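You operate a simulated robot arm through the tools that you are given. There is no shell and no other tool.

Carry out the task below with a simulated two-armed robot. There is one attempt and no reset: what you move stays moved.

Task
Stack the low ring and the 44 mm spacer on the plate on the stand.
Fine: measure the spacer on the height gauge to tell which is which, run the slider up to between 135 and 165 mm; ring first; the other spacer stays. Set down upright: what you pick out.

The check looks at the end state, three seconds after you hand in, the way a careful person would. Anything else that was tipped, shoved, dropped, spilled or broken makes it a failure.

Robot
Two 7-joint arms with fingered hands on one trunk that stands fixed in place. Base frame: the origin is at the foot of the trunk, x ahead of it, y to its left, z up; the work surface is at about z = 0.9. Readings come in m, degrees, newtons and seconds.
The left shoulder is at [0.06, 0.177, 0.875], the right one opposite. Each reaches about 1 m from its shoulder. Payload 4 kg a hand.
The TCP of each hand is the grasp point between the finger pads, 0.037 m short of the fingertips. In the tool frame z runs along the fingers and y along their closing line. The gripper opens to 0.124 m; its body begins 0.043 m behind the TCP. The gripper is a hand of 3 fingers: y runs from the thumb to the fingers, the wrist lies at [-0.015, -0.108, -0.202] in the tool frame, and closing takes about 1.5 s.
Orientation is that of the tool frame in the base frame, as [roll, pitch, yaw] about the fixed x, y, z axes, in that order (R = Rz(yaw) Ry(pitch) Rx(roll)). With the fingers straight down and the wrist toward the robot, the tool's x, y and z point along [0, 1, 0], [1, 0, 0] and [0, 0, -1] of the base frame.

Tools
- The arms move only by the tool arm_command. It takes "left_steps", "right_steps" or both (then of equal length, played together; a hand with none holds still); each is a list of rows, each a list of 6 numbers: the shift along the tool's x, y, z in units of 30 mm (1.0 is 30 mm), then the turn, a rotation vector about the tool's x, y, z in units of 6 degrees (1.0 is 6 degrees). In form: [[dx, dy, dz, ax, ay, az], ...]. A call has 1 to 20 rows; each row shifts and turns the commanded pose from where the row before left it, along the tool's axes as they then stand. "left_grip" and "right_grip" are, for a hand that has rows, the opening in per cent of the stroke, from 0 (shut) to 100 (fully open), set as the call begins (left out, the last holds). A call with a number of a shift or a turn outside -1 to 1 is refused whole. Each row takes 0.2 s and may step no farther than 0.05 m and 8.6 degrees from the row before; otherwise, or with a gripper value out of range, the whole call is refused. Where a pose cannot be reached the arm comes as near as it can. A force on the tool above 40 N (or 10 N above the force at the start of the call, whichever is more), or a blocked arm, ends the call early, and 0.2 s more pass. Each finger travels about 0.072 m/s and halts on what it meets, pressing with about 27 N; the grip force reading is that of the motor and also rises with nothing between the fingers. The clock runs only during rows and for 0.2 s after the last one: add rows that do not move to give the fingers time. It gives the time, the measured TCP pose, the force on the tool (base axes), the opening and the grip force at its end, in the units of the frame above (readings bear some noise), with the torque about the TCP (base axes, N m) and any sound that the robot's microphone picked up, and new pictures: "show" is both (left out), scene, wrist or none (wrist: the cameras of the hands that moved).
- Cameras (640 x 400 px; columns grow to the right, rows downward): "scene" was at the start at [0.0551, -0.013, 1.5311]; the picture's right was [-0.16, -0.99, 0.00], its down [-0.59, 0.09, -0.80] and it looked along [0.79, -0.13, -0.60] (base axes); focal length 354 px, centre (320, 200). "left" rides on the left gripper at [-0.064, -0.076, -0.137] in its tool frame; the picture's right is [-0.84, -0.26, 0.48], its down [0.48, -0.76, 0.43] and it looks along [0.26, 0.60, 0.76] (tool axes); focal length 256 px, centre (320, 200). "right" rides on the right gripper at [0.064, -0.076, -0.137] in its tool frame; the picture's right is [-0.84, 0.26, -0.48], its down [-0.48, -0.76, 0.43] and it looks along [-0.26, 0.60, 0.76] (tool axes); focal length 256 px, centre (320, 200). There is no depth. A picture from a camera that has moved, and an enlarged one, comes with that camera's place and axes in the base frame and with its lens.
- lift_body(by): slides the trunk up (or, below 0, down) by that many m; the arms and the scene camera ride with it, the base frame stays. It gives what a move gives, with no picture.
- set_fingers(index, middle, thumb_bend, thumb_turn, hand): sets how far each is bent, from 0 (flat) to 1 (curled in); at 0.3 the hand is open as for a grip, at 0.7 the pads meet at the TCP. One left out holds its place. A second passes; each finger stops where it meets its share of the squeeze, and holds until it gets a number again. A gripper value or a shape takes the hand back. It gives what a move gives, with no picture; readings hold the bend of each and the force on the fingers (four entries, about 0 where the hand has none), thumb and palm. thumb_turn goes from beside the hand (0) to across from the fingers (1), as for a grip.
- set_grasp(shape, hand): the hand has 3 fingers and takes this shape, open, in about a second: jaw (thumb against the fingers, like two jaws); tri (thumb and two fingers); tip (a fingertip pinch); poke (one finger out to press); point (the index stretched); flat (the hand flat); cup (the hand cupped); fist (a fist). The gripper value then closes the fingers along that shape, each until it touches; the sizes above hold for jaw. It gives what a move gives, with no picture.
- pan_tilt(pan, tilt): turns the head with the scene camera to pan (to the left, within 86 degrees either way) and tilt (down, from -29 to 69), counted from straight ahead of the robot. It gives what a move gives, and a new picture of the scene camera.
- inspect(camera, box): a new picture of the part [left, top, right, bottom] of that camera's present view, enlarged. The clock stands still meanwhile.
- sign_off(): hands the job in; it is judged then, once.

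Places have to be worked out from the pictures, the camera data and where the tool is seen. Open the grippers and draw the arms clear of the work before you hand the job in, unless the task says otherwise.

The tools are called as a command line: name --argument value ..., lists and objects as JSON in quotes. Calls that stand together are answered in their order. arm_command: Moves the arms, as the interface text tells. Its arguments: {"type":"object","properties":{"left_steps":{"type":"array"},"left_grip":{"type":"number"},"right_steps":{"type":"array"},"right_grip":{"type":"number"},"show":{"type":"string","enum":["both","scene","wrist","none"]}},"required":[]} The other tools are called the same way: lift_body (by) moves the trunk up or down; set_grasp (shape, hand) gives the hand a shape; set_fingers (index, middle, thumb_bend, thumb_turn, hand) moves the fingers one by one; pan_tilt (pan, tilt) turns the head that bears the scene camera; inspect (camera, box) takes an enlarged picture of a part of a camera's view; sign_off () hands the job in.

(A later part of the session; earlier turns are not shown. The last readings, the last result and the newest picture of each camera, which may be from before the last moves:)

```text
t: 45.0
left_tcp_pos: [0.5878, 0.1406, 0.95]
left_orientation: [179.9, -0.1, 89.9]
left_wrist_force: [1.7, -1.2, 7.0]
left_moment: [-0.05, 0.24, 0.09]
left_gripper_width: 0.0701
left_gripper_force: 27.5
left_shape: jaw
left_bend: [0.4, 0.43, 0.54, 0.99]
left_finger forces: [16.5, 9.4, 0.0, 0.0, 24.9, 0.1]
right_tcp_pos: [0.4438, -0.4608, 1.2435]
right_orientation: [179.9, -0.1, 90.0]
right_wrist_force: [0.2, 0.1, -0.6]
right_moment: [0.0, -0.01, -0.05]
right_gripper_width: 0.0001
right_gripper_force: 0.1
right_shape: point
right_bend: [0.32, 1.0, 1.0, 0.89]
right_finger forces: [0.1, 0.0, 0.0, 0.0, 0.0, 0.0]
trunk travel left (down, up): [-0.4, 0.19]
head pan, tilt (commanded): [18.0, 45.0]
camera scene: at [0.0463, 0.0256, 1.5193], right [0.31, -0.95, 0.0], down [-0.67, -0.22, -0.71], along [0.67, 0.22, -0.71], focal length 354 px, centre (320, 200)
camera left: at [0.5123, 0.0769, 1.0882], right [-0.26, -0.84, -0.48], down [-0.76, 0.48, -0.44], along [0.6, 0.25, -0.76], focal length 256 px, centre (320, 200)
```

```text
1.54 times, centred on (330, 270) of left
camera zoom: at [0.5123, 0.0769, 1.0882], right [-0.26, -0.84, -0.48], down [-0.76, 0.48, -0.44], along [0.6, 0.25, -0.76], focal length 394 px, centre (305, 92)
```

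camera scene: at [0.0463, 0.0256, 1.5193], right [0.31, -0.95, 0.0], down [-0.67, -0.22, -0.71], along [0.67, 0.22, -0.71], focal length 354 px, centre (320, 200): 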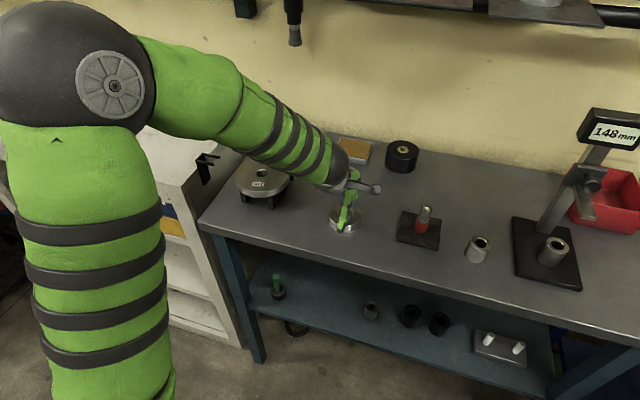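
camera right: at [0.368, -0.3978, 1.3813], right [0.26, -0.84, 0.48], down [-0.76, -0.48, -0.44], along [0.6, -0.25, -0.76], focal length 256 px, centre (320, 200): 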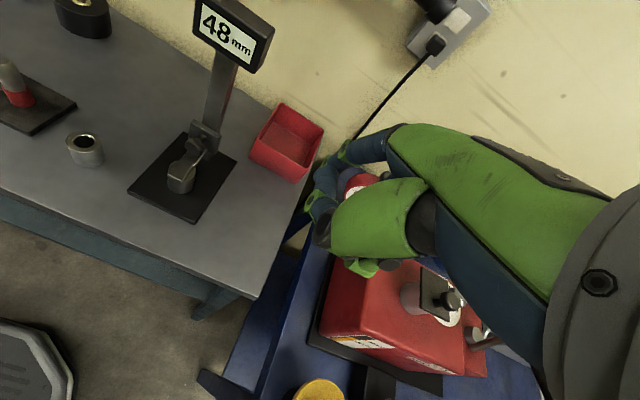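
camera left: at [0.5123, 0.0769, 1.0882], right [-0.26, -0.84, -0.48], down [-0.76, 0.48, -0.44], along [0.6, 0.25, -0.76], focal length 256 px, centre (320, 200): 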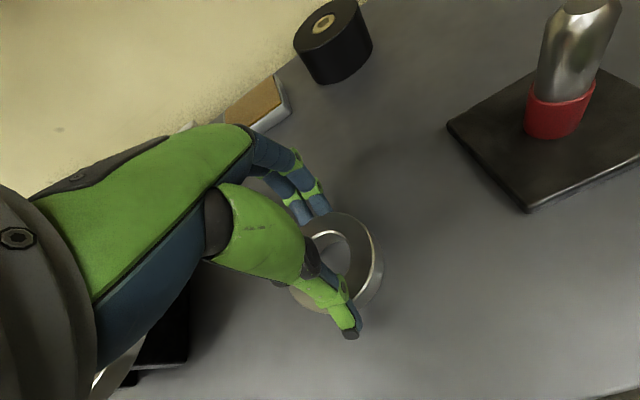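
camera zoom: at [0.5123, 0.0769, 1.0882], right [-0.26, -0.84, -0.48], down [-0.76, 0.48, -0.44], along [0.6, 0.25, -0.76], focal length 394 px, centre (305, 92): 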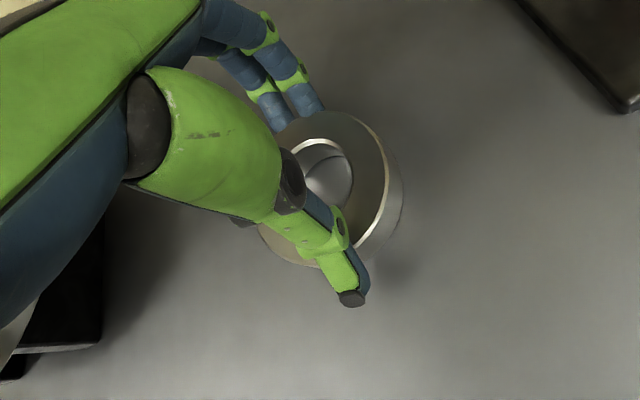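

The ring is gripped (about 27 N, both fingers and thumb loaded). I'll lift it slowly and check that it comes up level.

arm_command --left_steps '[[0, 0, -0.2, 0, 0, 0], [0, 0, -0.3, 0, 0, 0], [0, 0, -0.4, 0, 0, 0], [0, 0, -0.5, 0, 0, 0], [0, 0, -0.6, 0, 0, 0], [0, 0, 0, 0, 0, 0]]' --show "both"

inspect --camera "scene" --box '[290, 130, 400, 250]'

inspect --camera "left" --box '[220, 140, 440, 400]'

inspect --camera "right" --box '[0, 0, 200, 200]'

```text
t: 46.4
left_tcp_pos: [0.5879, 0.1411, 1.0088]
left_orientation: [179.9, 0.0, 90.0]
left_wrist_force: [-0.8, -0.2, -0.6]
left_moment: [0.0, 0.02, 0.01]
left_gripper_width: 0.0379
left_gripper_force: 26.9
left_shape: jaw
left_bend: [0.51, 0.49, 0.63, 1.0]
left_finger forces: [0.0, 0.1, 0.1, 0.0, 0.0, 0.0]
right_tcp_pos: [0.444, -0.461, 1.244]
right_orientation: [-180.0, 0.0, 89.9]
right_wrist_force: [-0.1, 0.3, -0.3]
right_moment: [-0.01, -0.02, 0.0]
right_gripper_width: 0.0
right_gripper_force: 0.1
right_shape: point
right_bend: [0.32, 1.0, 1.0, 0.89]
right_finger forces: [0.1, 0.0, 0.0, 0.0, 0.0, 0.0]
trunk travel left (down, up): [-0.4, 0.19]
head pan, tilt (commanded): [18.0, 45.0]
camera scene: at [0.0466, 0.0258, 1.5192], right [0.31, -0.95, 0.0], down [-0.67, -0.22, -0.71], along [0.67, 0.22, -0.71], focal length 354 px, centre (320, 200)
camera left: at [0.5123, 0.0778, 1.1464], right [-0.26, -0.84, -0.48], down [-0.76, 0.48, -0.43], along [0.6, 0.25, -0.76], focal length 256 px, centre (320, 200)
```

scene: 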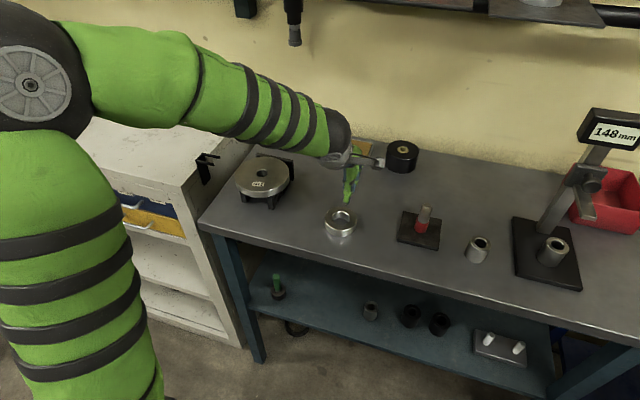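
left: 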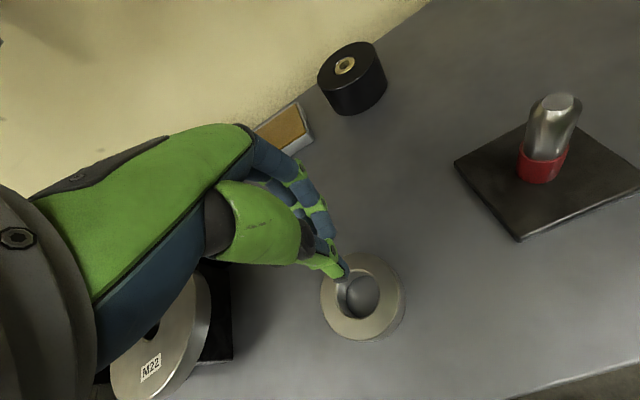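

```text
3.33 times, centred on (345, 190) of scene
camera zoom: at [0.0466, 0.0258, 1.5192], right [0.31, -0.95, 0.0], down [-0.67, -0.22, -0.71], along [0.67, 0.22, -0.71], focal length 1179 px, centre (237, 233)
```

zoom: 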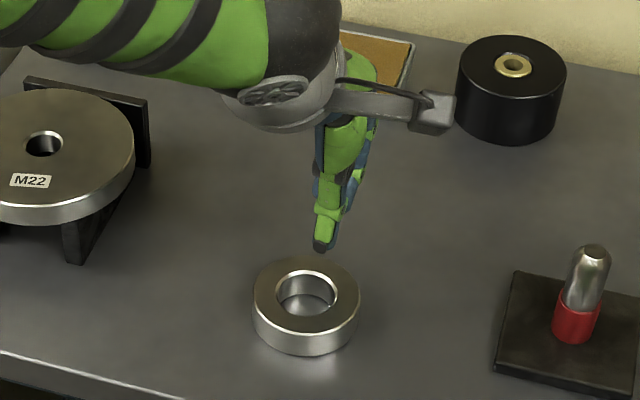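

```text
1.54 times, centred on (330, 270) of left
camera zoom: at [0.5123, 0.0778, 1.1464], right [-0.26, -0.84, -0.48], down [-0.76, 0.48, -0.43], along [0.6, 0.25, -0.76], focal length 394 px, centre (305, 92)
```

zoom: 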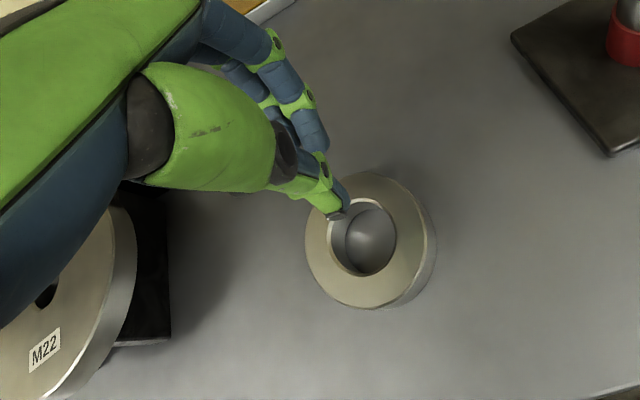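

```text
2.00 times, centred on (100, 100) of right
camera zoom: at [0.3686, -0.3972, 1.3811], right [0.26, -0.84, 0.48], down [-0.76, -0.48, -0.43], along [0.6, -0.26, -0.76], focal length 512 px, centre (760, 400)
```

zoom: 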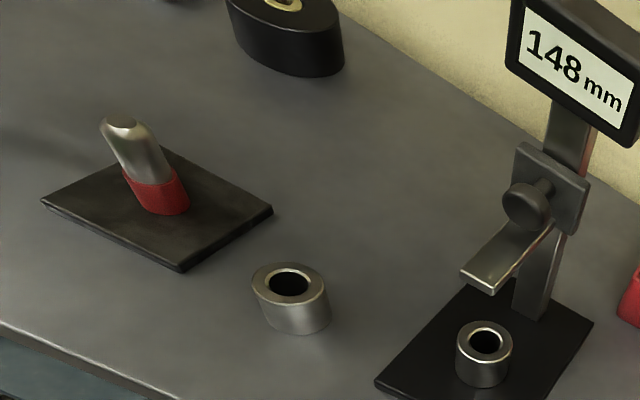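

The ring slipped: the thumb is about 15 mm shorter than the fingers, so it only rode on the ring's top edge. The ring stayed flat, now near (0.5715, 0.147). I'll tilt the hand 10° so the thumb side dips, pre-open to about 95 mm, and hover over the ring again.

arm_command --left_steps '[[0, 0, -0.7, 0, 0, 0], [0.2, -0.71, 0, 0, 0, 0], [0, 0, 0, -0.8333, 0, 0], [0, 0, 0, -0.8333, 0, 0], [0, 0, 0, 0, 0, 0], [0, 0, 0, 0, 0, 0], [0, 0, 0, 0, 0, 0]]' --left_grip 77 --show "both"

inspect --camera "scene" --box '[290, 130, 400, 250]'

inspect --camera "left" --box '[220, 140, 440, 400]'

```text
t: 48.0
left_tcp_pos: [0.5669, 0.146, 1.03]
left_orientation: [170.0, 0.0, 89.9]
left_wrist_force: [-0.5, -0.3, 0.3]
left_moment: [0.02, -0.01, 0.0]
left_gripper_width: 0.0954
left_gripper_force: 0.0
left_shape: jaw
left_bend: [0.33, 0.36, 0.0, 0.99]
left_finger forces: [0.0, 0.1, 0.0, 0.0, 0.0, 0.0]
right_tcp_pos: [0.4435, -0.461, 1.2436]
right_orientation: [180.0, 0.1, 90.0]
right_wrist_force: [0.3, 1.0, -0.6]
right_moment: [0.02, 0.01, 0.01]
right_gripper_width: 0.0001
right_gripper_force: 0.1
right_shape: point
right_bend: [0.32, 1.0, 1.0, 0.89]
right_finger forces: [0.0, 0.1, 0.0, 0.0, 0.0, 0.1]
trunk travel left (down, up): [-0.4, 0.19]
head pan, tilt (commanded): [18.0, 45.0]
camera scene: at [0.0465, 0.0258, 1.5192], right [0.31, -0.95, 0.0], down [-0.67, -0.22, -0.71], along [0.67, 0.22, -0.71], focal length 354 px, centre (320, 200)
camera left: at [0.4688, 0.0838, 1.1528], right [-0.17, -0.84, -0.52], down [-0.67, 0.48, -0.56], along [0.72, 0.25, -0.65], focal length 256 px, centre (320, 200)
```

scene: 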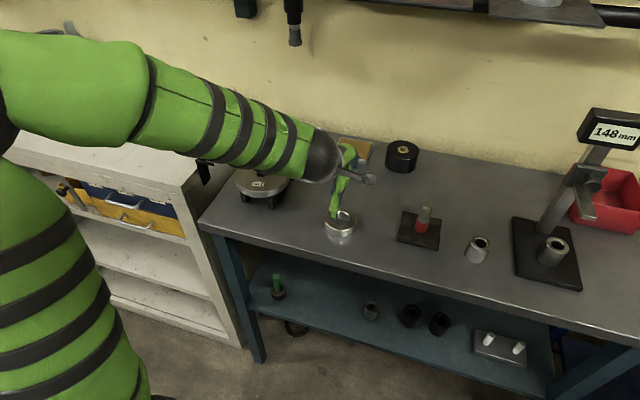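
left: 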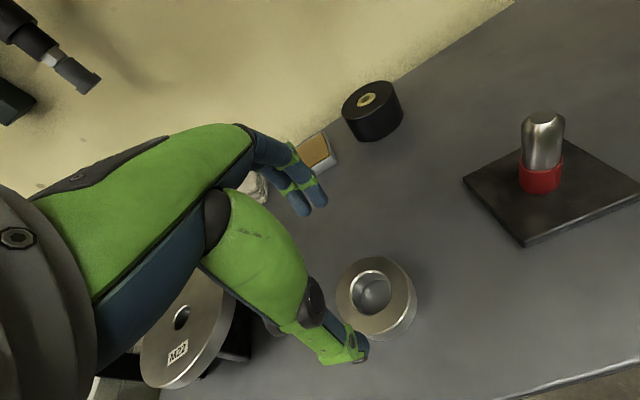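

```text
3.33 times, centred on (345, 190) of scene
camera zoom: at [0.0465, 0.0258, 1.5192], right [0.31, -0.95, 0.0], down [-0.67, -0.22, -0.71], along [0.67, 0.22, -0.71], focal length 1179 px, centre (237, 233)
```

zoom: 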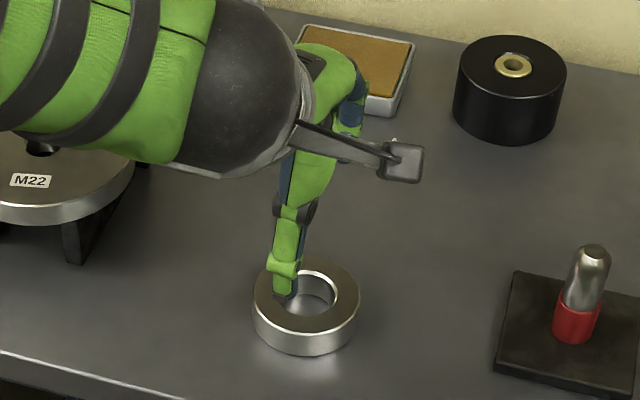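

```text
1.54 times, centred on (330, 270) of left
camera zoom: at [0.4688, 0.0838, 1.1528], right [-0.17, -0.84, -0.52], down [-0.67, 0.48, -0.56], along [0.72, 0.25, -0.65], focal length 394 px, centre (305, 92)
```

zoom: 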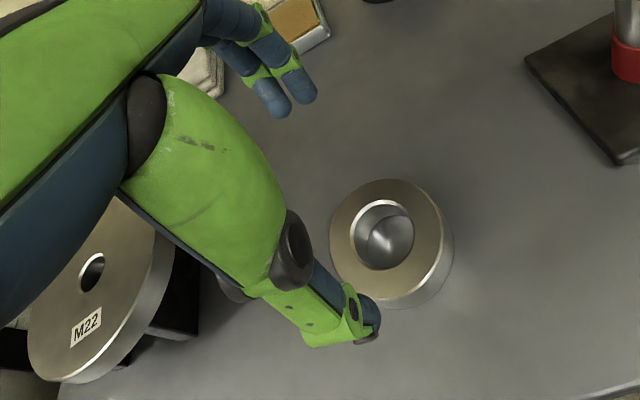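

The thumb tip now appears lower in the tool frame (about 37 mm past the TCP) than before. I'll wait a moment and re-read the finger bends to be sure the hand has settled.

arm_command --left_steps '[[0, 0, 0, 0, 0, 0], [0, 0, 0, 0, 0, 0], [0, 0, 0, 0, 0, 0]]' --show "wrist"

inspect --camera "left" --box '[230, 110, 400, 380]'

inspect --camera "scene" --box '[310, 140, 390, 250]'

```text
t: 48.8
left_tcp_pos: [0.5671, 0.1459, 1.0292]
left_orientation: [170.0, 0.0, 89.9]
left_wrist_force: [-0.2, -0.1, -0.6]
left_moment: [0.02, 0.0, 0.01]
left_gripper_width: 0.0954
left_gripper_force: 0.0
left_shape: jaw
left_bend: [0.33, 0.36, 0.0, 0.99]
left_finger forces: [0.0, 0.1, 0.0, 0.1, 0.1, 0.0]
right_tcp_pos: [0.4443, -0.4619, 1.243]
right_orientation: [-179.9, 0.1, 90.0]
right_wrist_force: [0.0, -0.6, -0.2]
right_moment: [0.01, 0.01, 0.0]
right_gripper_width: 0.0001
right_gripper_force: 0.1
right_shape: point
right_bend: [0.32, 1.0, 1.0, 0.89]
right_finger forces: [0.0, 0.0, 0.1, 0.0, 0.0, 0.0]
trunk travel left (down, up): [-0.4, 0.19]
head pan, tilt (commanded): [18.0, 45.0]
camera left: at [0.4689, 0.0838, 1.1528], right [-0.17, -0.84, -0.52], down [-0.67, 0.48, -0.56], along [0.72, 0.26, -0.65], focal length 256 px, centre (320, 200)
```

left: 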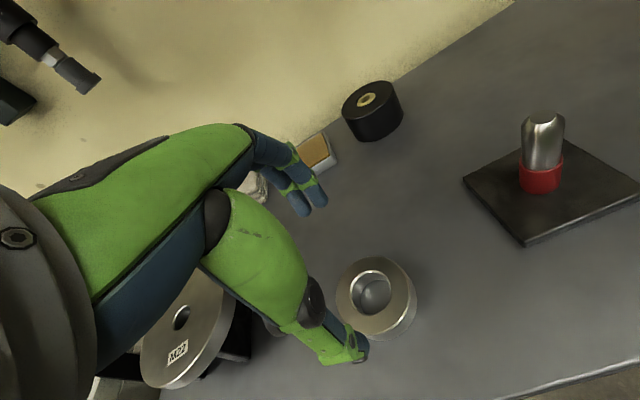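

```text
1.48 times, centred on (315, 245) of left
camera zoom: at [0.4689, 0.0838, 1.1528], right [-0.17, -0.84, -0.52], down [-0.67, 0.48, -0.56], along [0.72, 0.26, -0.65], focal length 379 px, centre (327, 133)
```

zoom: 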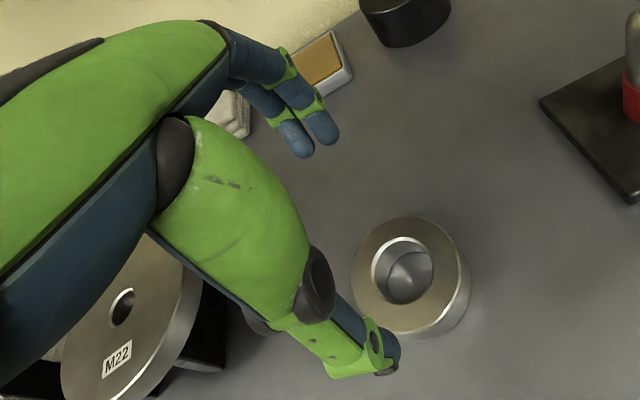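

```text
3.64 times, centred on (350, 195) of scene
camera zoom: at [0.0465, 0.0258, 1.5192], right [0.31, -0.95, 0.0], down [-0.67, -0.22, -0.71], along [0.67, 0.22, -0.71], focal length 1286 px, centre (211, 218)
```

zoom: 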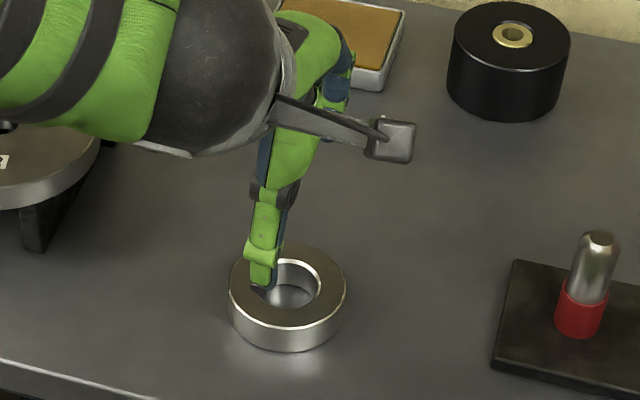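

The hand's partial opening gives an odd thumb posture, so I'll go back to fully open (known posture), then descend vertically with the 10° tilt to TCP z about 0.942, where thumb and fingertips should both be just above the table.

arm_command --left_steps '[[0.05, 0.07, 0, 0, 0, 0], [0, 0, 0, 0, 0, 0], [0, 0, 0, 0, 0, 0], [0, 0, 0, 0, 0, 0], [0, 0, 0, 0, 0, 0], [0, -0.139, 0.788, 0, 0, 0], [0, -0.139, 0.788, 0, 0, 0], [0, -0.104, 0.591, 0, 0, 0], [0, 0, 0, 0, 0, 0]]' --left_grip 100 --show "both"

inspect --camera "left" --box '[230, 110, 400, 400]'

inspect --camera "scene" --box '[310, 140, 390, 250]'

```text
t: 50.8
left_tcp_pos: [0.5686, 0.1496, 0.965]
left_orientation: [170.0, 0.0, 90.0]
left_wrist_force: [0.1, -0.1, 1.1]
left_moment: [-0.02, 0.01, -0.01]
left_gripper_width: 0.1238
left_gripper_force: 0.1
left_shape: jaw
left_bend: [0.3, 0.3, 0.3, 0.98]
left_finger forces: [0.1, 0.1, 0.1, 0.0, 0.1, 0.0]
right_tcp_pos: [0.444, -0.4623, 1.2441]
right_orientation: [-180.0, 0.0, 90.0]
right_wrist_force: [-0.5, -0.5, -0.1]
right_moment: [-0.02, 0.01, 0.02]
right_gripper_width: 0.0
right_gripper_force: 0.0
right_shape: point
right_bend: [0.32, 1.0, 1.0, 0.89]
right_finger forces: [0.1, 0.0, 0.0, 0.0, 0.1, 0.1]
trunk travel left (down, up): [-0.4, 0.19]
head pan, tilt (commanded): [18.0, 45.0]
camera scene: at [0.0465, 0.0258, 1.5192], right [0.31, -0.95, 0.0], down [-0.67, -0.22, -0.71], along [0.67, 0.22, -0.71], focal length 354 px, centre (320, 200)
camera left: at [0.4708, 0.0863, 1.087], right [-0.17, -0.84, -0.52], down [-0.67, 0.48, -0.56], along [0.72, 0.25, -0.65], focal length 256 px, centre (320, 200)
```

scene: 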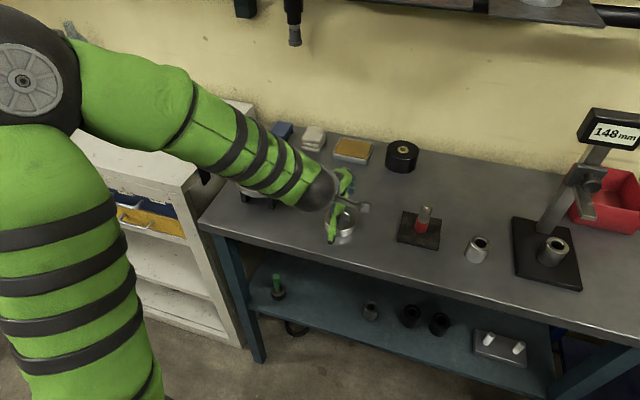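
left: 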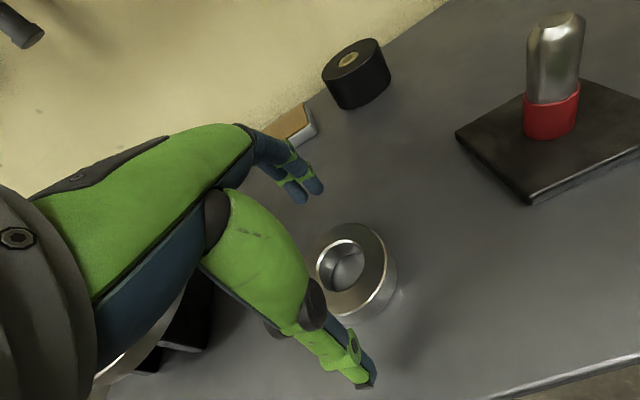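

```text
1.38 times, centred on (315, 255) of left
camera zoom: at [0.4708, 0.0863, 1.087], right [-0.17, -0.84, -0.52], down [-0.67, 0.48, -0.56], along [0.72, 0.25, -0.65], focal length 353 px, centre (327, 124)
```

zoom: 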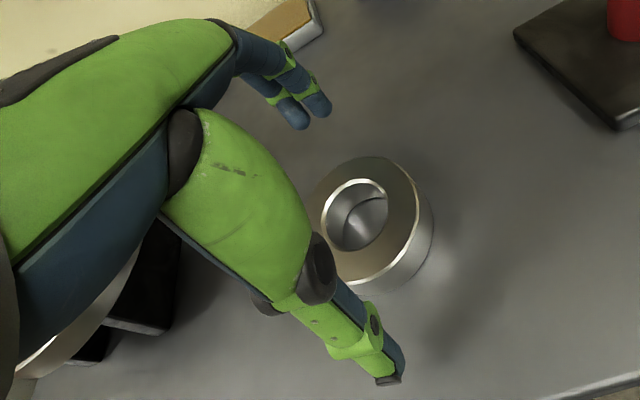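

```text
3.64 times, centred on (350, 195) of scene
camera zoom: at [0.0465, 0.0258, 1.5192], right [0.31, -0.95, 0.0], down [-0.67, -0.22, -0.71], along [0.67, 0.22, -0.71], focal length 1286 px, centre (211, 218)
```

zoom: 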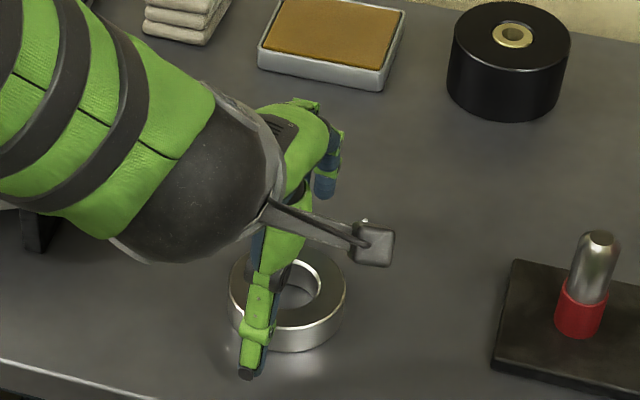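

The thumb tip measures about z 0.918 now, so 13 mm more is the safe limit. I'll lower 11 mm with an eye on contact force.

arm_command --left_steps '[[0, -0.035, 0.197, 0, 0, 0], [0, -0.028, 0.158, 0, 0, 0], [0, 0, 0, 0, 0, 0]]' --show "wrist"

inspect --camera "scene" --box '[310, 140, 390, 250]'

inspect --camera "left" --box '[280, 230, 440, 400]'

```text
t: 51.6
left_tcp_pos: [0.5684, 0.1488, 0.953]
left_orientation: [170.0, 0.0, 90.1]
left_wrist_force: [-0.9, -0.3, 0.8]
left_moment: [0.0, -0.02, 0.0]
left_gripper_width: 0.1234
left_gripper_force: 0.1
left_shape: jaw
left_bend: [0.3, 0.3, 0.3, 0.98]
left_finger forces: [0.1, 0.0, 0.1, 0.1, 0.1, 0.0]
right_tcp_pos: [0.4452, -0.4617, 1.2446]
right_orientation: [-180.0, 0.0, 90.0]
right_wrist_force: [0.1, 0.5, -0.3]
right_moment: [0.01, 0.03, -0.03]
right_gripper_width: 0.0
right_gripper_force: 0.0
right_shape: point
right_bend: [0.32, 1.0, 1.0, 0.89]
right_finger forces: [0.1, 0.0, 0.0, 0.0, 0.0, 0.0]
trunk travel left (down, up): [-0.4, 0.19]
head pan, tilt (commanded): [18.0, 45.0]
camera left: at [0.4707, 0.0851, 1.0757], right [-0.17, -0.84, -0.52], down [-0.67, 0.48, -0.56], along [0.72, 0.26, -0.65], focal length 256 px, centre (320, 200)
```

left: 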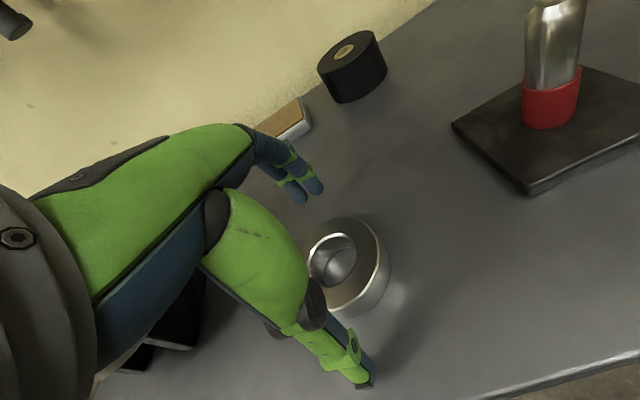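

```text
3.64 times, centred on (350, 195) of scene
camera zoom: at [0.0465, 0.0258, 1.5192], right [0.31, -0.95, 0.0], down [-0.67, -0.22, -0.71], along [0.67, 0.22, -0.71], focal length 1286 px, centre (211, 218)
```

zoom: 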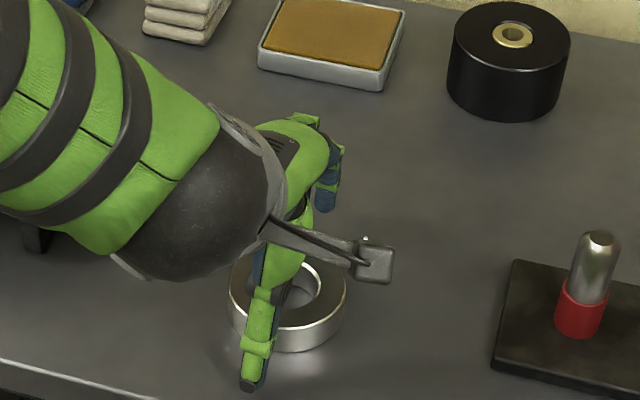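

```text
2.35 times, centred on (360, 315) of left
camera zoom: at [0.4707, 0.0851, 1.0757], right [-0.17, -0.84, -0.52], down [-0.67, 0.48, -0.56], along [0.72, 0.26, -0.65], focal length 602 px, centre (226, -71)
```

zoom: 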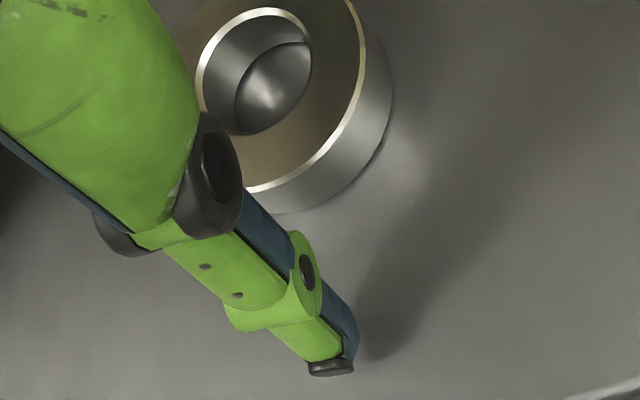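

No contact yet, and the thumb's shadow on the table is still slightly separated from its tip. I'll lower 5 mm more and check again.

arm_command --left_steps '[[0, -0.017, 0.098, 0, 0, 0], [0, -0.012, 0.066, 0, 0, 0], [0, 0, 0, 0, 0, 0]]' --show "none"

inspect --camera "left" --box '[280, 230, 440, 400]'

```text
t: 52.4
left_tcp_pos: [0.5679, 0.1478, 0.9498]
left_orientation: [170.0, 0.0, 90.0]
left_wrist_force: [0.3, 0.3, -0.6]
left_moment: [0.01, 0.01, -0.01]
left_gripper_width: 0.1235
left_gripper_force: 0.1
left_shape: jaw
left_bend: [0.3, 0.3, 0.3, 0.98]
left_finger forces: [0.0, 0.0, 0.0, 0.1, 0.0, 0.0]
right_tcp_pos: [0.4456, -0.4608, 1.2448]
right_orientation: [-180.0, 0.1, 89.9]
right_wrist_force: [-0.2, 0.2, -0.5]
right_moment: [-0.01, -0.02, 0.01]
right_gripper_width: 0.0
right_gripper_force: 0.1
right_shape: point
right_bend: [0.32, 1.0, 1.0, 0.89]
right_finger forces: [0.0, 0.0, 0.1, 0.0, 0.1, 0.1]
trunk travel left (down, up): [-0.4, 0.19]
head pan, tilt (commanded): [18.0, 45.0]
```

```text
2.35 times, centred on (360, 315) of left
camera zoom: at [0.4705, 0.0853, 1.0717], right [-0.17, -0.84, -0.52], down [-0.67, 0.48, -0.56], along [0.72, 0.25, -0.65], focal length 602 px, centre (226, -71)
```

zoom: 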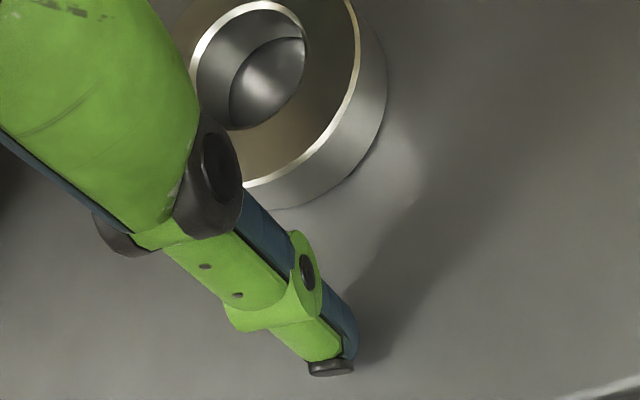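

The thumb is about 5 mm off the table but the fingertips are still higher. I'll pre-shape the fingers individually (slightly closed, still clear of the ring) so that I can go lower with all three tips.

set_fingers --hand "left" --index 0.35 --middle 0.35 --thumb_bend 0.42

inspect --camera "left" --box '[230, 130, 430, 400]'

inspect --camera "scene" --box '[310, 150, 380, 250]'

```text
t: 53.4
left_tcp_pos: [0.5686, 0.1478, 0.9492]
left_orientation: [170.1, 0.0, 89.9]
left_wrist_force: [-0.8, 0.8, 0.1]
left_moment: [0.01, -0.01, -0.05]
left_gripper_width: 0.0986
left_gripper_force: 0.1
left_shape: fingers
left_bend: [0.35, 0.35, 0.42, 0.98]
left_finger forces: [0.0, 0.0, 0.1, 0.0, 0.1, 0.0]
right_tcp_pos: [0.4439, -0.4603, 1.2444]
right_orientation: [-179.9, 0.0, 90.0]
right_wrist_force: [0.5, -0.6, -1.0]
right_moment: [-0.02, -0.01, 0.01]
right_gripper_width: 0.0001
right_gripper_force: 0.0
right_shape: point
right_bend: [0.32, 1.0, 1.0, 0.89]
right_finger forces: [0.0, 0.0, 0.0, 0.0, 0.0, 0.1]
trunk travel left (down, up): [-0.4, 0.19]
head pan, tilt (commanded): [18.0, 45.0]
```

```text
1.48 times, centred on (330, 265) of left
camera zoom: at [0.4706, 0.0854, 1.0717], right [-0.17, -0.84, -0.52], down [-0.67, 0.48, -0.56], along [0.72, 0.26, -0.65], focal length 379 px, centre (305, 104)
```

zoom: 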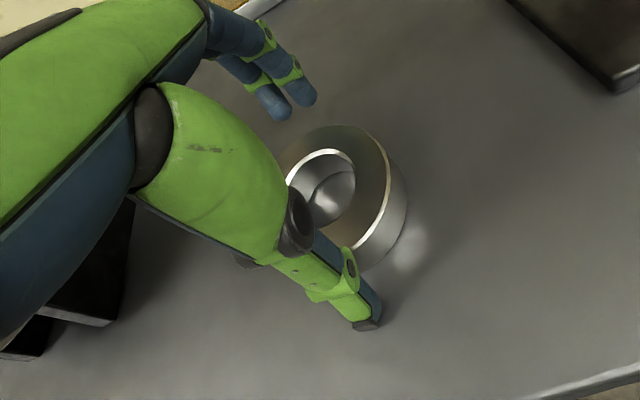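

```text
4.00 times, centred on (345, 200) of scene
camera zoom: at [0.0465, 0.0258, 1.5192], right [0.31, -0.95, 0.0], down [-0.67, -0.22, -0.71], along [0.67, 0.22, -0.71], focal length 1415 px, centre (220, 200)
```

zoom: 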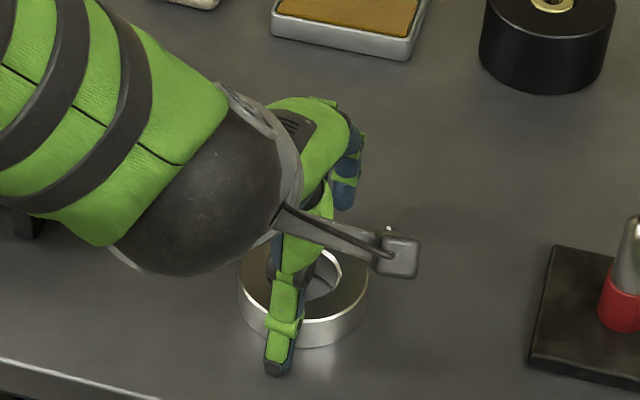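

The thumb tip is now about z 0.91. I'll lower in 2 mm increments, checking the force for first touch on the table.

arm_command --left_steps '[[0, -0.012, 0.066, 0, 0, 0], [0, -0.012, 0.066, 0, 0, 0], [0, 0, 0, 0, 0, 0]]' --show "none"

inspect --camera "left" --box '[290, 220, 410, 360]'

```text
t: 54.2
left_tcp_pos: [0.5684, 0.148, 0.9459]
left_orientation: [169.8, 0.0, 90.0]
left_wrist_force: [3.0, -0.5, 20.3]
left_moment: [-0.09, 0.91, -0.01]
left_gripper_width: 0.0987
left_gripper_force: 10.0
left_shape: fingers
left_bend: [0.35, 0.35, 0.43, 0.98]
left_finger forces: [0.0, 0.0, 0.1, 0.0, 20.8, 0.0]
right_tcp_pos: [0.444, -0.461, 1.2452]
right_orientation: [179.9, -0.1, 90.0]
right_wrist_force: [0.2, -1.1, 0.5]
right_moment: [-0.01, 0.02, -0.02]
right_gripper_width: 0.0001
right_gripper_force: 0.0
right_shape: point
right_bend: [0.32, 1.0, 1.0, 0.89]
right_finger forces: [0.1, 0.0, 0.1, 0.0, 0.0, 0.0]
trunk travel left (down, up): [-0.4, 0.19]
head pan, tilt (commanded): [18.0, 45.0]
```

```text
2.86 times, centred on (350, 290) of left
camera zoom: at [0.4704, 0.0854, 1.0691], right [-0.17, -0.84, -0.52], down [-0.67, 0.48, -0.56], along [0.72, 0.26, -0.64], focal length 731 px, centre (234, -57)
```

zoom: 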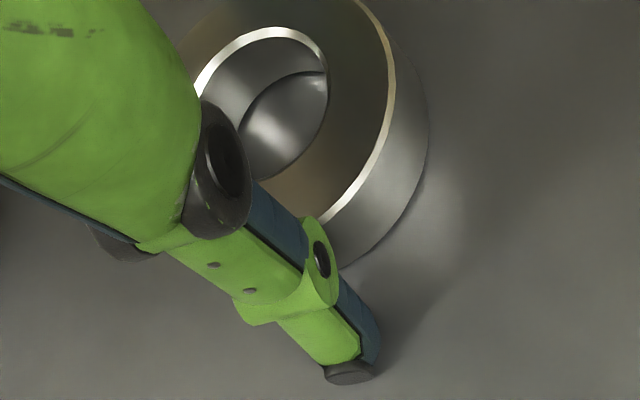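

The thumb touched the table (20 N) at TCP z 0.946, so the thumb is actually nearly as long as the fingers and 10° is too much tilt. I'll raise 10 mm, reduce the tilt to 4°, and approach again in small steps.

arm_command --left_steps '[[0, 0.061, -0.345, 0, 0, 0], [0, 0, 0, 1, 0, 0], [0, -0.01, 0.15, 0, 0, 0], [0, -0.007, 0.1, 0, 0, 0], [0, 0, 0, 0, 0, 0]]' --show "none"

inspect --camera "left" --box '[230, 130, 430, 400]'

```text
t: 55.4
left_tcp_pos: [0.5674, 0.1487, 0.9464]
left_orientation: [176.1, 0.0, 89.9]
left_wrist_force: [0.4, -0.2, -0.6]
left_moment: [-0.02, -0.01, -0.02]
left_gripper_width: 0.0981
left_gripper_force: 0.0
left_shape: fingers
left_bend: [0.35, 0.35, 0.42, 0.98]
left_finger forces: [0.0, 0.1, 0.1, 0.0, 0.0, 0.1]
right_tcp_pos: [0.4446, -0.4613, 1.2437]
right_orientation: [-180.0, -0.1, 89.9]
right_wrist_force: [0.3, 0.4, -0.4]
right_moment: [0.04, -0.02, -0.02]
right_gripper_width: 0.0
right_gripper_force: 0.2
right_shape: point
right_bend: [0.32, 1.0, 1.0, 0.89]
right_finger forces: [0.0, 0.0, 0.0, 0.1, 0.0, 0.0]
trunk travel left (down, up): [-0.4, 0.19]
head pan, tilt (commanded): [18.0, 45.0]
```

```text
1.48 times, centred on (330, 265) of left
camera zoom: at [0.4836, 0.0858, 1.0798], right [-0.22, -0.84, -0.5], down [-0.73, 0.48, -0.49], along [0.65, 0.25, -0.72], focal length 379 px, centre (305, 104)
```

zoom: 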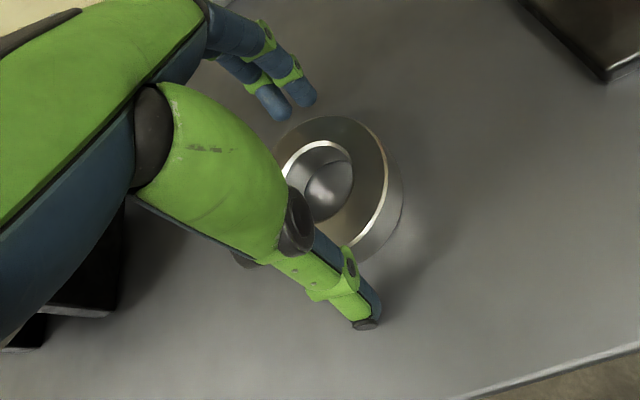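

No contact at TCP z 0.946 with 4° tilt. I'll lower 1.5 mm at a time, twice.

arm_command --left_steps '[[0, -0.0035, 0.05, 0, 0, 0], [0, -0.0035, 0.05, 0, 0, 0], [0, 0, 0, 0, 0, 0]]' --show "none"

```text
t: 56.2
left_tcp_pos: [0.5672, 0.1483, 0.9436]
left_orientation: [176.0, 0.0, 90.0]
left_wrist_force: [0.6, -0.3, -0.2]
left_moment: [-0.02, 0.03, 0.02]
left_gripper_width: 0.0978
left_gripper_force: 0.0
left_shape: fingers
left_bend: [0.35, 0.35, 0.42, 0.98]
left_finger forces: [0.0, 0.0, 0.1, 0.1, 0.1, 0.1]
right_tcp_pos: [0.444, -0.4608, 1.2437]
right_orientation: [-180.0, -0.1, 90.0]
right_wrist_force: [0.4, 0.2, 0.4]
right_moment: [-0.02, -0.03, 0.02]
right_gripper_width: 0.0
right_gripper_force: 0.1
right_shape: point
right_bend: [0.32, 1.0, 1.0, 0.89]
right_finger forces: [0.1, 0.1, 0.0, 0.0, 0.0, 0.0]
trunk travel left (down, up): [-0.4, 0.19]
head pan, tilt (commanded): [18.0, 45.0]
```

Still free. Before the full close, I'll test a partial closing of the thumb to see whether its tip catches on the table.

set_fingers --hand "left" --index 0.38 --middle 0.38 --thumb_bend 0.48

inspect --camera "left" --box '[230, 130, 430, 400]'

```text
t: 57.2
left_tcp_pos: [0.568, 0.1478, 0.9438]
left_orientation: [176.0, -0.1, 90.0]
left_wrist_force: [-1.6, 0.7, -0.1]
left_moment: [-0.02, 0.09, -0.01]
left_gripper_width: 0.0863
left_gripper_force: 0.6
left_shape: fingers
left_bend: [0.38, 0.38, 0.48, 0.98]
left_finger forces: [0.0, 0.0, 0.0, 0.0, 2.0, 0.0]
right_tcp_pos: [0.4442, -0.4611, 1.2427]
right_orientation: [-180.0, 0.0, 89.9]
right_wrist_force: [0.2, 0.0, -1.0]
right_moment: [-0.01, -0.02, 0.0]
right_gripper_width: 0.0
right_gripper_force: 0.0
right_shape: point
right_bend: [0.32, 1.0, 1.0, 0.89]
right_finger forces: [0.0, 0.1, 0.0, 0.1, 0.0, 0.1]
trunk travel left (down, up): [-0.4, 0.19]
head pan, tilt (commanded): [18.0, 45.0]
```

```text
1.48 times, centred on (330, 265) of left
camera zoom: at [0.4834, 0.0855, 1.0768], right [-0.22, -0.84, -0.5], down [-0.73, 0.48, -0.49], along [0.65, 0.26, -0.72], focal length 379 px, centre (305, 104)
```

zoom: 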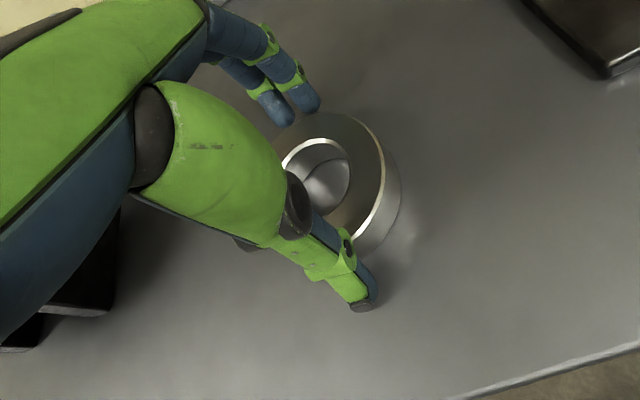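

The thumb meets the ring's side (2 N, horizontal) without touching the table. Now I'll close fully.

arm_command --left_steps '[[0, 0, 0, 0, 0, 0], [0, 0, 0, 0, 0, 0], [0, 0, 0, 0, 0, 0], [0, 0, 0, 0, 0, 0], [0, 0, 0, 0, 0, 0], [0, 0, 0, 0, 0, 0], [0, 0, 0, 0, 0, 0]]' --left_grip 0 --show "wrist"

inspect --camera "left" --box '[230, 130, 430, 400]'

inspect --camera "scene" --box '[310, 150, 380, 250]'

```text
t: 58.8
left_tcp_pos: [0.5681, 0.1479, 0.9436]
left_orientation: [176.0, -0.1, 90.0]
left_wrist_force: [-1.0, 1.6, 5.8]
left_moment: [0.03, 0.2, 0.04]
left_gripper_width: 0.0818
left_gripper_force: 27.1
left_shape: jaw
left_bend: [0.39, 0.43, 0.51, 0.99]
left_finger forces: [15.1, 7.9, 0.1, 0.0, 23.9, 0.1]
right_tcp_pos: [0.445, -0.4622, 1.2434]
right_orientation: [179.9, 0.0, 90.0]
right_wrist_force: [0.0, 1.6, 0.2]
right_moment: [-0.02, -0.03, -0.01]
right_gripper_width: 0.0
right_gripper_force: 0.1
right_shape: point
right_bend: [0.32, 1.0, 1.0, 0.89]
right_finger forces: [0.0, 0.0, 0.1, 0.1, 0.0, 0.0]
trunk travel left (down, up): [-0.4, 0.19]
head pan, tilt (commanded): [18.0, 45.0]
camera left: at [0.4834, 0.0855, 1.0771], right [-0.22, -0.84, -0.5], down [-0.73, 0.48, -0.49], along [0.65, 0.26, -0.72], focal length 256 px, centre (320, 200)
```

left: 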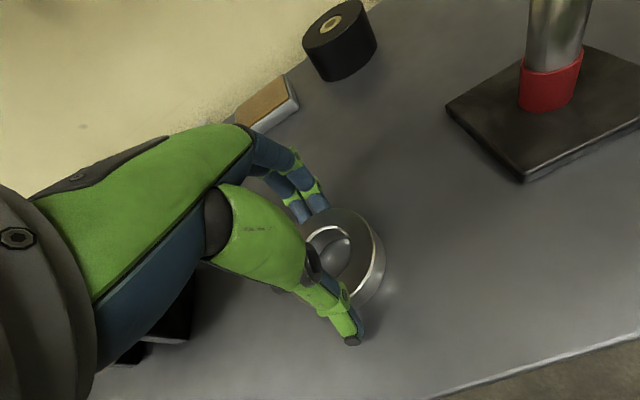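

```text
1.48 times, centred on (330, 265) of left
camera zoom: at [0.4834, 0.0855, 1.0771], right [-0.22, -0.84, -0.5], down [-0.73, 0.48, -0.49], along [0.65, 0.26, -0.72], focal length 379 px, centre (305, 104)
```

zoom: 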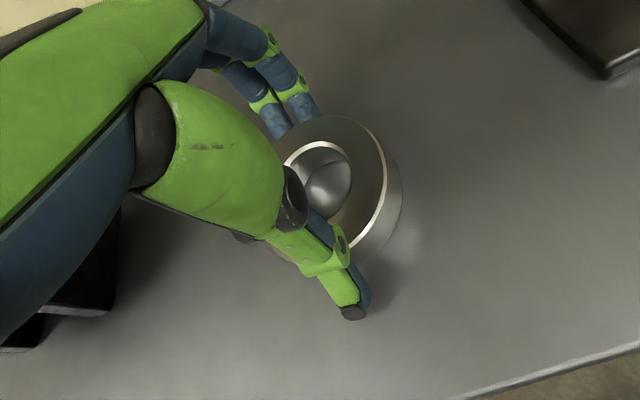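

```text
4.00 times, centred on (345, 200) of scene
camera zoom: at [0.0462, 0.0258, 1.5193], right [0.31, -0.95, 0.0], down [-0.67, -0.22, -0.71], along [0.67, 0.22, -0.71], focal length 1415 px, centre (220, 200)
```

zoom: 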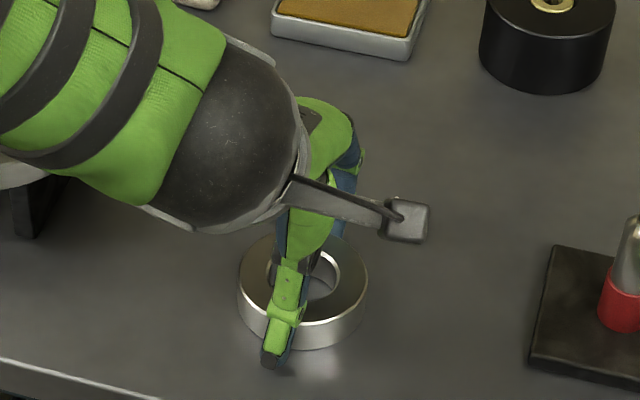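

The grip settled at a wider contact (81.8 mm at the pads) with index, middle and thumb loaded. I'll lift 10 mm very gently and verify the ring follows.

arm_command --left_steps '[[0, 0.003, -0.05, 0, 0, 0], [0, 0.003, -0.05, 0, 0, 0], [0, 0.007, -0.1, 0, 0, 0], [0, 0.01, -0.15, 0, 0, 0], [0, 0, 0, 0, 0, 0]]' --show "none"

inspect --camera "left" --box '[230, 130, 430, 400]'

inspect --camera "scene" --box '[310, 150, 380, 250]'

```text
t: 60.0
left_tcp_pos: [0.568, 0.1482, 0.9535]
left_orientation: [176.0, 0.0, 90.0]
left_wrist_force: [0.4, 0.5, -6.7]
left_moment: [0.02, 0.02, -0.01]
left_gripper_width: 0.082
left_gripper_force: 26.8
left_shape: jaw
left_bend: [0.39, 0.43, 0.51, 0.99]
left_finger forces: [15.4, 7.7, 0.1, 0.1, 19.9, 0.0]
right_tcp_pos: [0.4454, -0.4617, 1.2437]
right_orientation: [180.0, 0.1, 90.0]
right_wrist_force: [0.0, -0.4, -0.2]
right_moment: [0.01, 0.0, -0.01]
right_gripper_width: 0.0001
right_gripper_force: 0.1
right_shape: point
right_bend: [0.32, 1.0, 1.0, 0.89]
right_finger forces: [0.0, 0.1, 0.1, 0.1, 0.0, 0.0]
trunk travel left (down, up): [-0.4, 0.19]
head pan, tilt (commanded): [18.0, 45.0]
```

```text
1.48 times, centred on (330, 265) of left
camera zoom: at [0.4839, 0.0857, 1.0861], right [-0.22, -0.84, -0.5], down [-0.73, 0.48, -0.49], along [0.65, 0.26, -0.72], focal length 379 px, centre (305, 104)
```

zoom: 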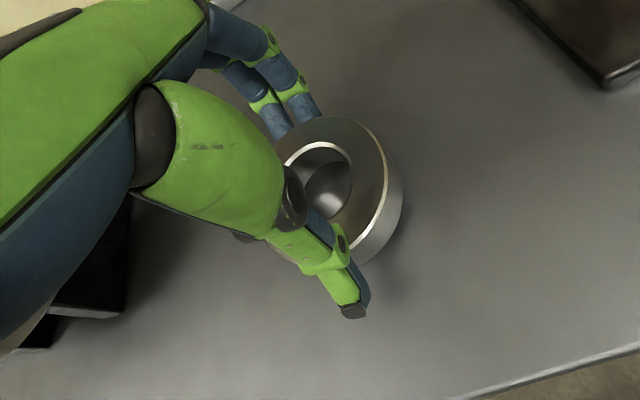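

```text
4.00 times, centred on (345, 200) of scene
camera zoom: at [0.0469, 0.0259, 1.5192], right [0.31, -0.95, 0.0], down [-0.67, -0.22, -0.71], along [0.67, 0.22, -0.71], focal length 1415 px, centre (220, 200)
```

zoom: 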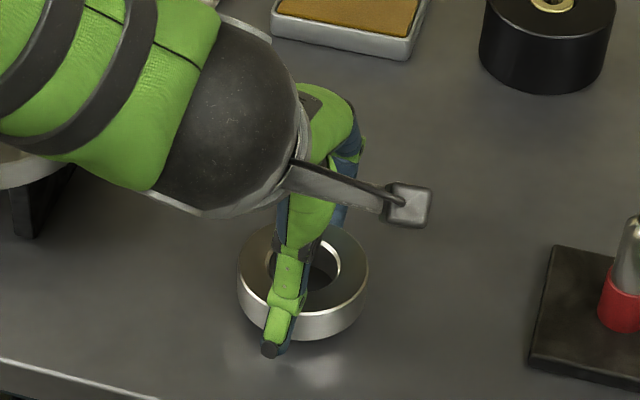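

The ring is lifted (wrist force −6.7 N, steady grip). I'll raise it further to about z 1.08 TCP gently and check it's still level.

arm_command --left_steps '[[0, 0.02, -0.3, 0, 0, 0], [0, 0.035, -0.5, 0, 0, 0], [0, 0.042, -0.6, 0, 0, 0], [0, 0.042, -0.6, 0, 0, 0], [0, 0.042, -0.6, 0, 0, 0], [0, 0.042, -0.6, 0, 0, 0], [0, 0.042, -0.6, 0, 0, 0], [0, 0.02, -0.3, 0, 0, 0], [0, 0, 0, 0, 0, 0]]' --show "both"

inspect --camera "scene" --box '[290, 100, 400, 220]'

inspect --camera "left" --box '[100, 130, 430, 400]'

```text
t: 62.0
left_tcp_pos: [0.5696, 0.149, 1.0783]
left_orientation: [176.0, 0.0, 90.0]
left_wrist_force: [-0.1, 0.2, -6.0]
left_moment: [0.0, 0.02, -0.07]
left_gripper_width: 0.0818
left_gripper_force: 27.3
left_shape: jaw
left_bend: [0.39, 0.43, 0.51, 0.99]
left_finger forces: [15.3, 7.7, 0.1, 0.0, 19.7, 0.0]
right_tcp_pos: [0.4451, -0.4617, 1.244]
right_orientation: [-180.0, 0.0, 90.1]
right_wrist_force: [-0.3, -0.7, -0.2]
right_moment: [-0.02, -0.01, 0.01]
right_gripper_width: 0.0
right_gripper_force: 0.0
right_shape: point
right_bend: [0.32, 1.0, 1.0, 0.89]
right_finger forces: [0.0, 0.1, 0.0, 0.0, 0.1, 0.0]
trunk travel left (down, up): [-0.4, 0.19]
head pan, tilt (commanded): [18.0, 45.0]
camera scene: at [0.0469, 0.0259, 1.5192], right [0.31, -0.95, 0.0], down [-0.67, -0.22, -0.71], along [0.67, 0.22, -0.71], focal length 354 px, centre (320, 200)
camera left: at [0.4849, 0.0864, 1.2105], right [-0.22, -0.84, -0.5], down [-0.73, 0.48, -0.49], along [0.65, 0.25, -0.72], focal length 256 px, centre (320, 200)
```

scene: 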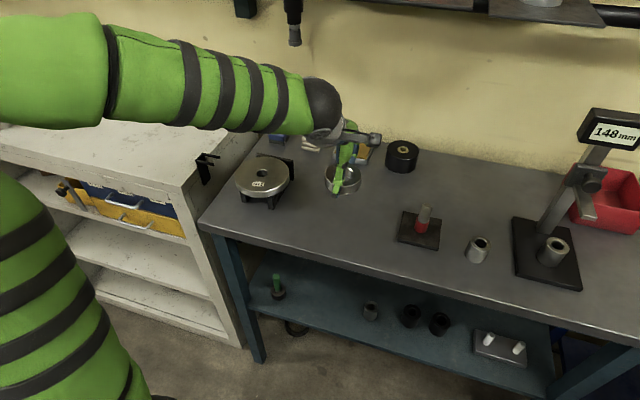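
left: 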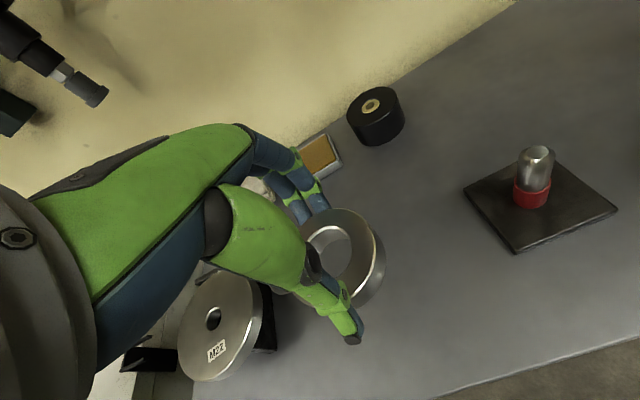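

```text
3.33 times, centred on (345, 160) of scene
camera zoom: at [0.0469, 0.0259, 1.5192], right [0.31, -0.95, 0.0], down [-0.67, -0.22, -0.71], along [0.67, 0.22, -0.71], focal length 1179 px, centre (237, 333)
```

zoom: 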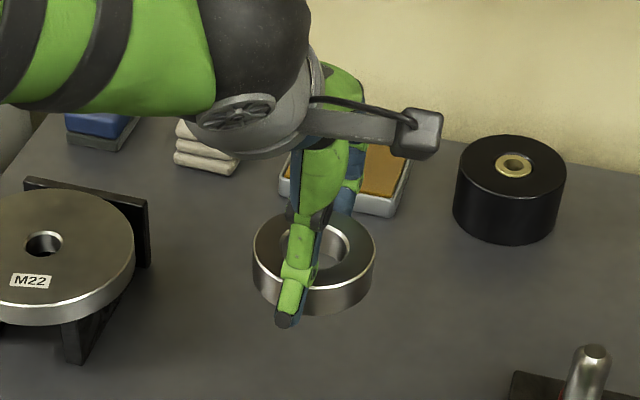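

```text
1.48 times, centred on (265, 265) of left
camera zoom: at [0.4849, 0.0864, 1.2105], right [-0.22, -0.84, -0.5], down [-0.73, 0.48, -0.49], along [0.65, 0.25, -0.72], focal length 379 px, centre (402, 104)
```

zoom: 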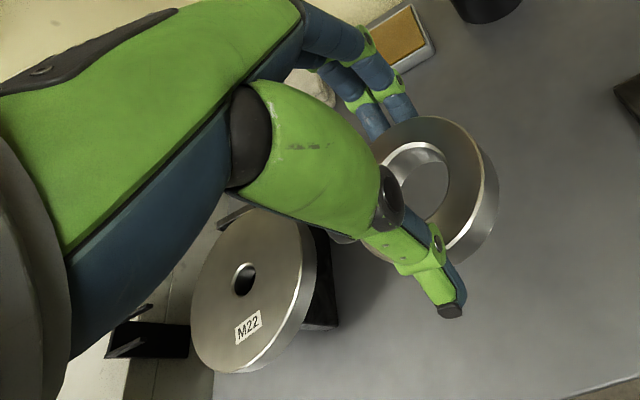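

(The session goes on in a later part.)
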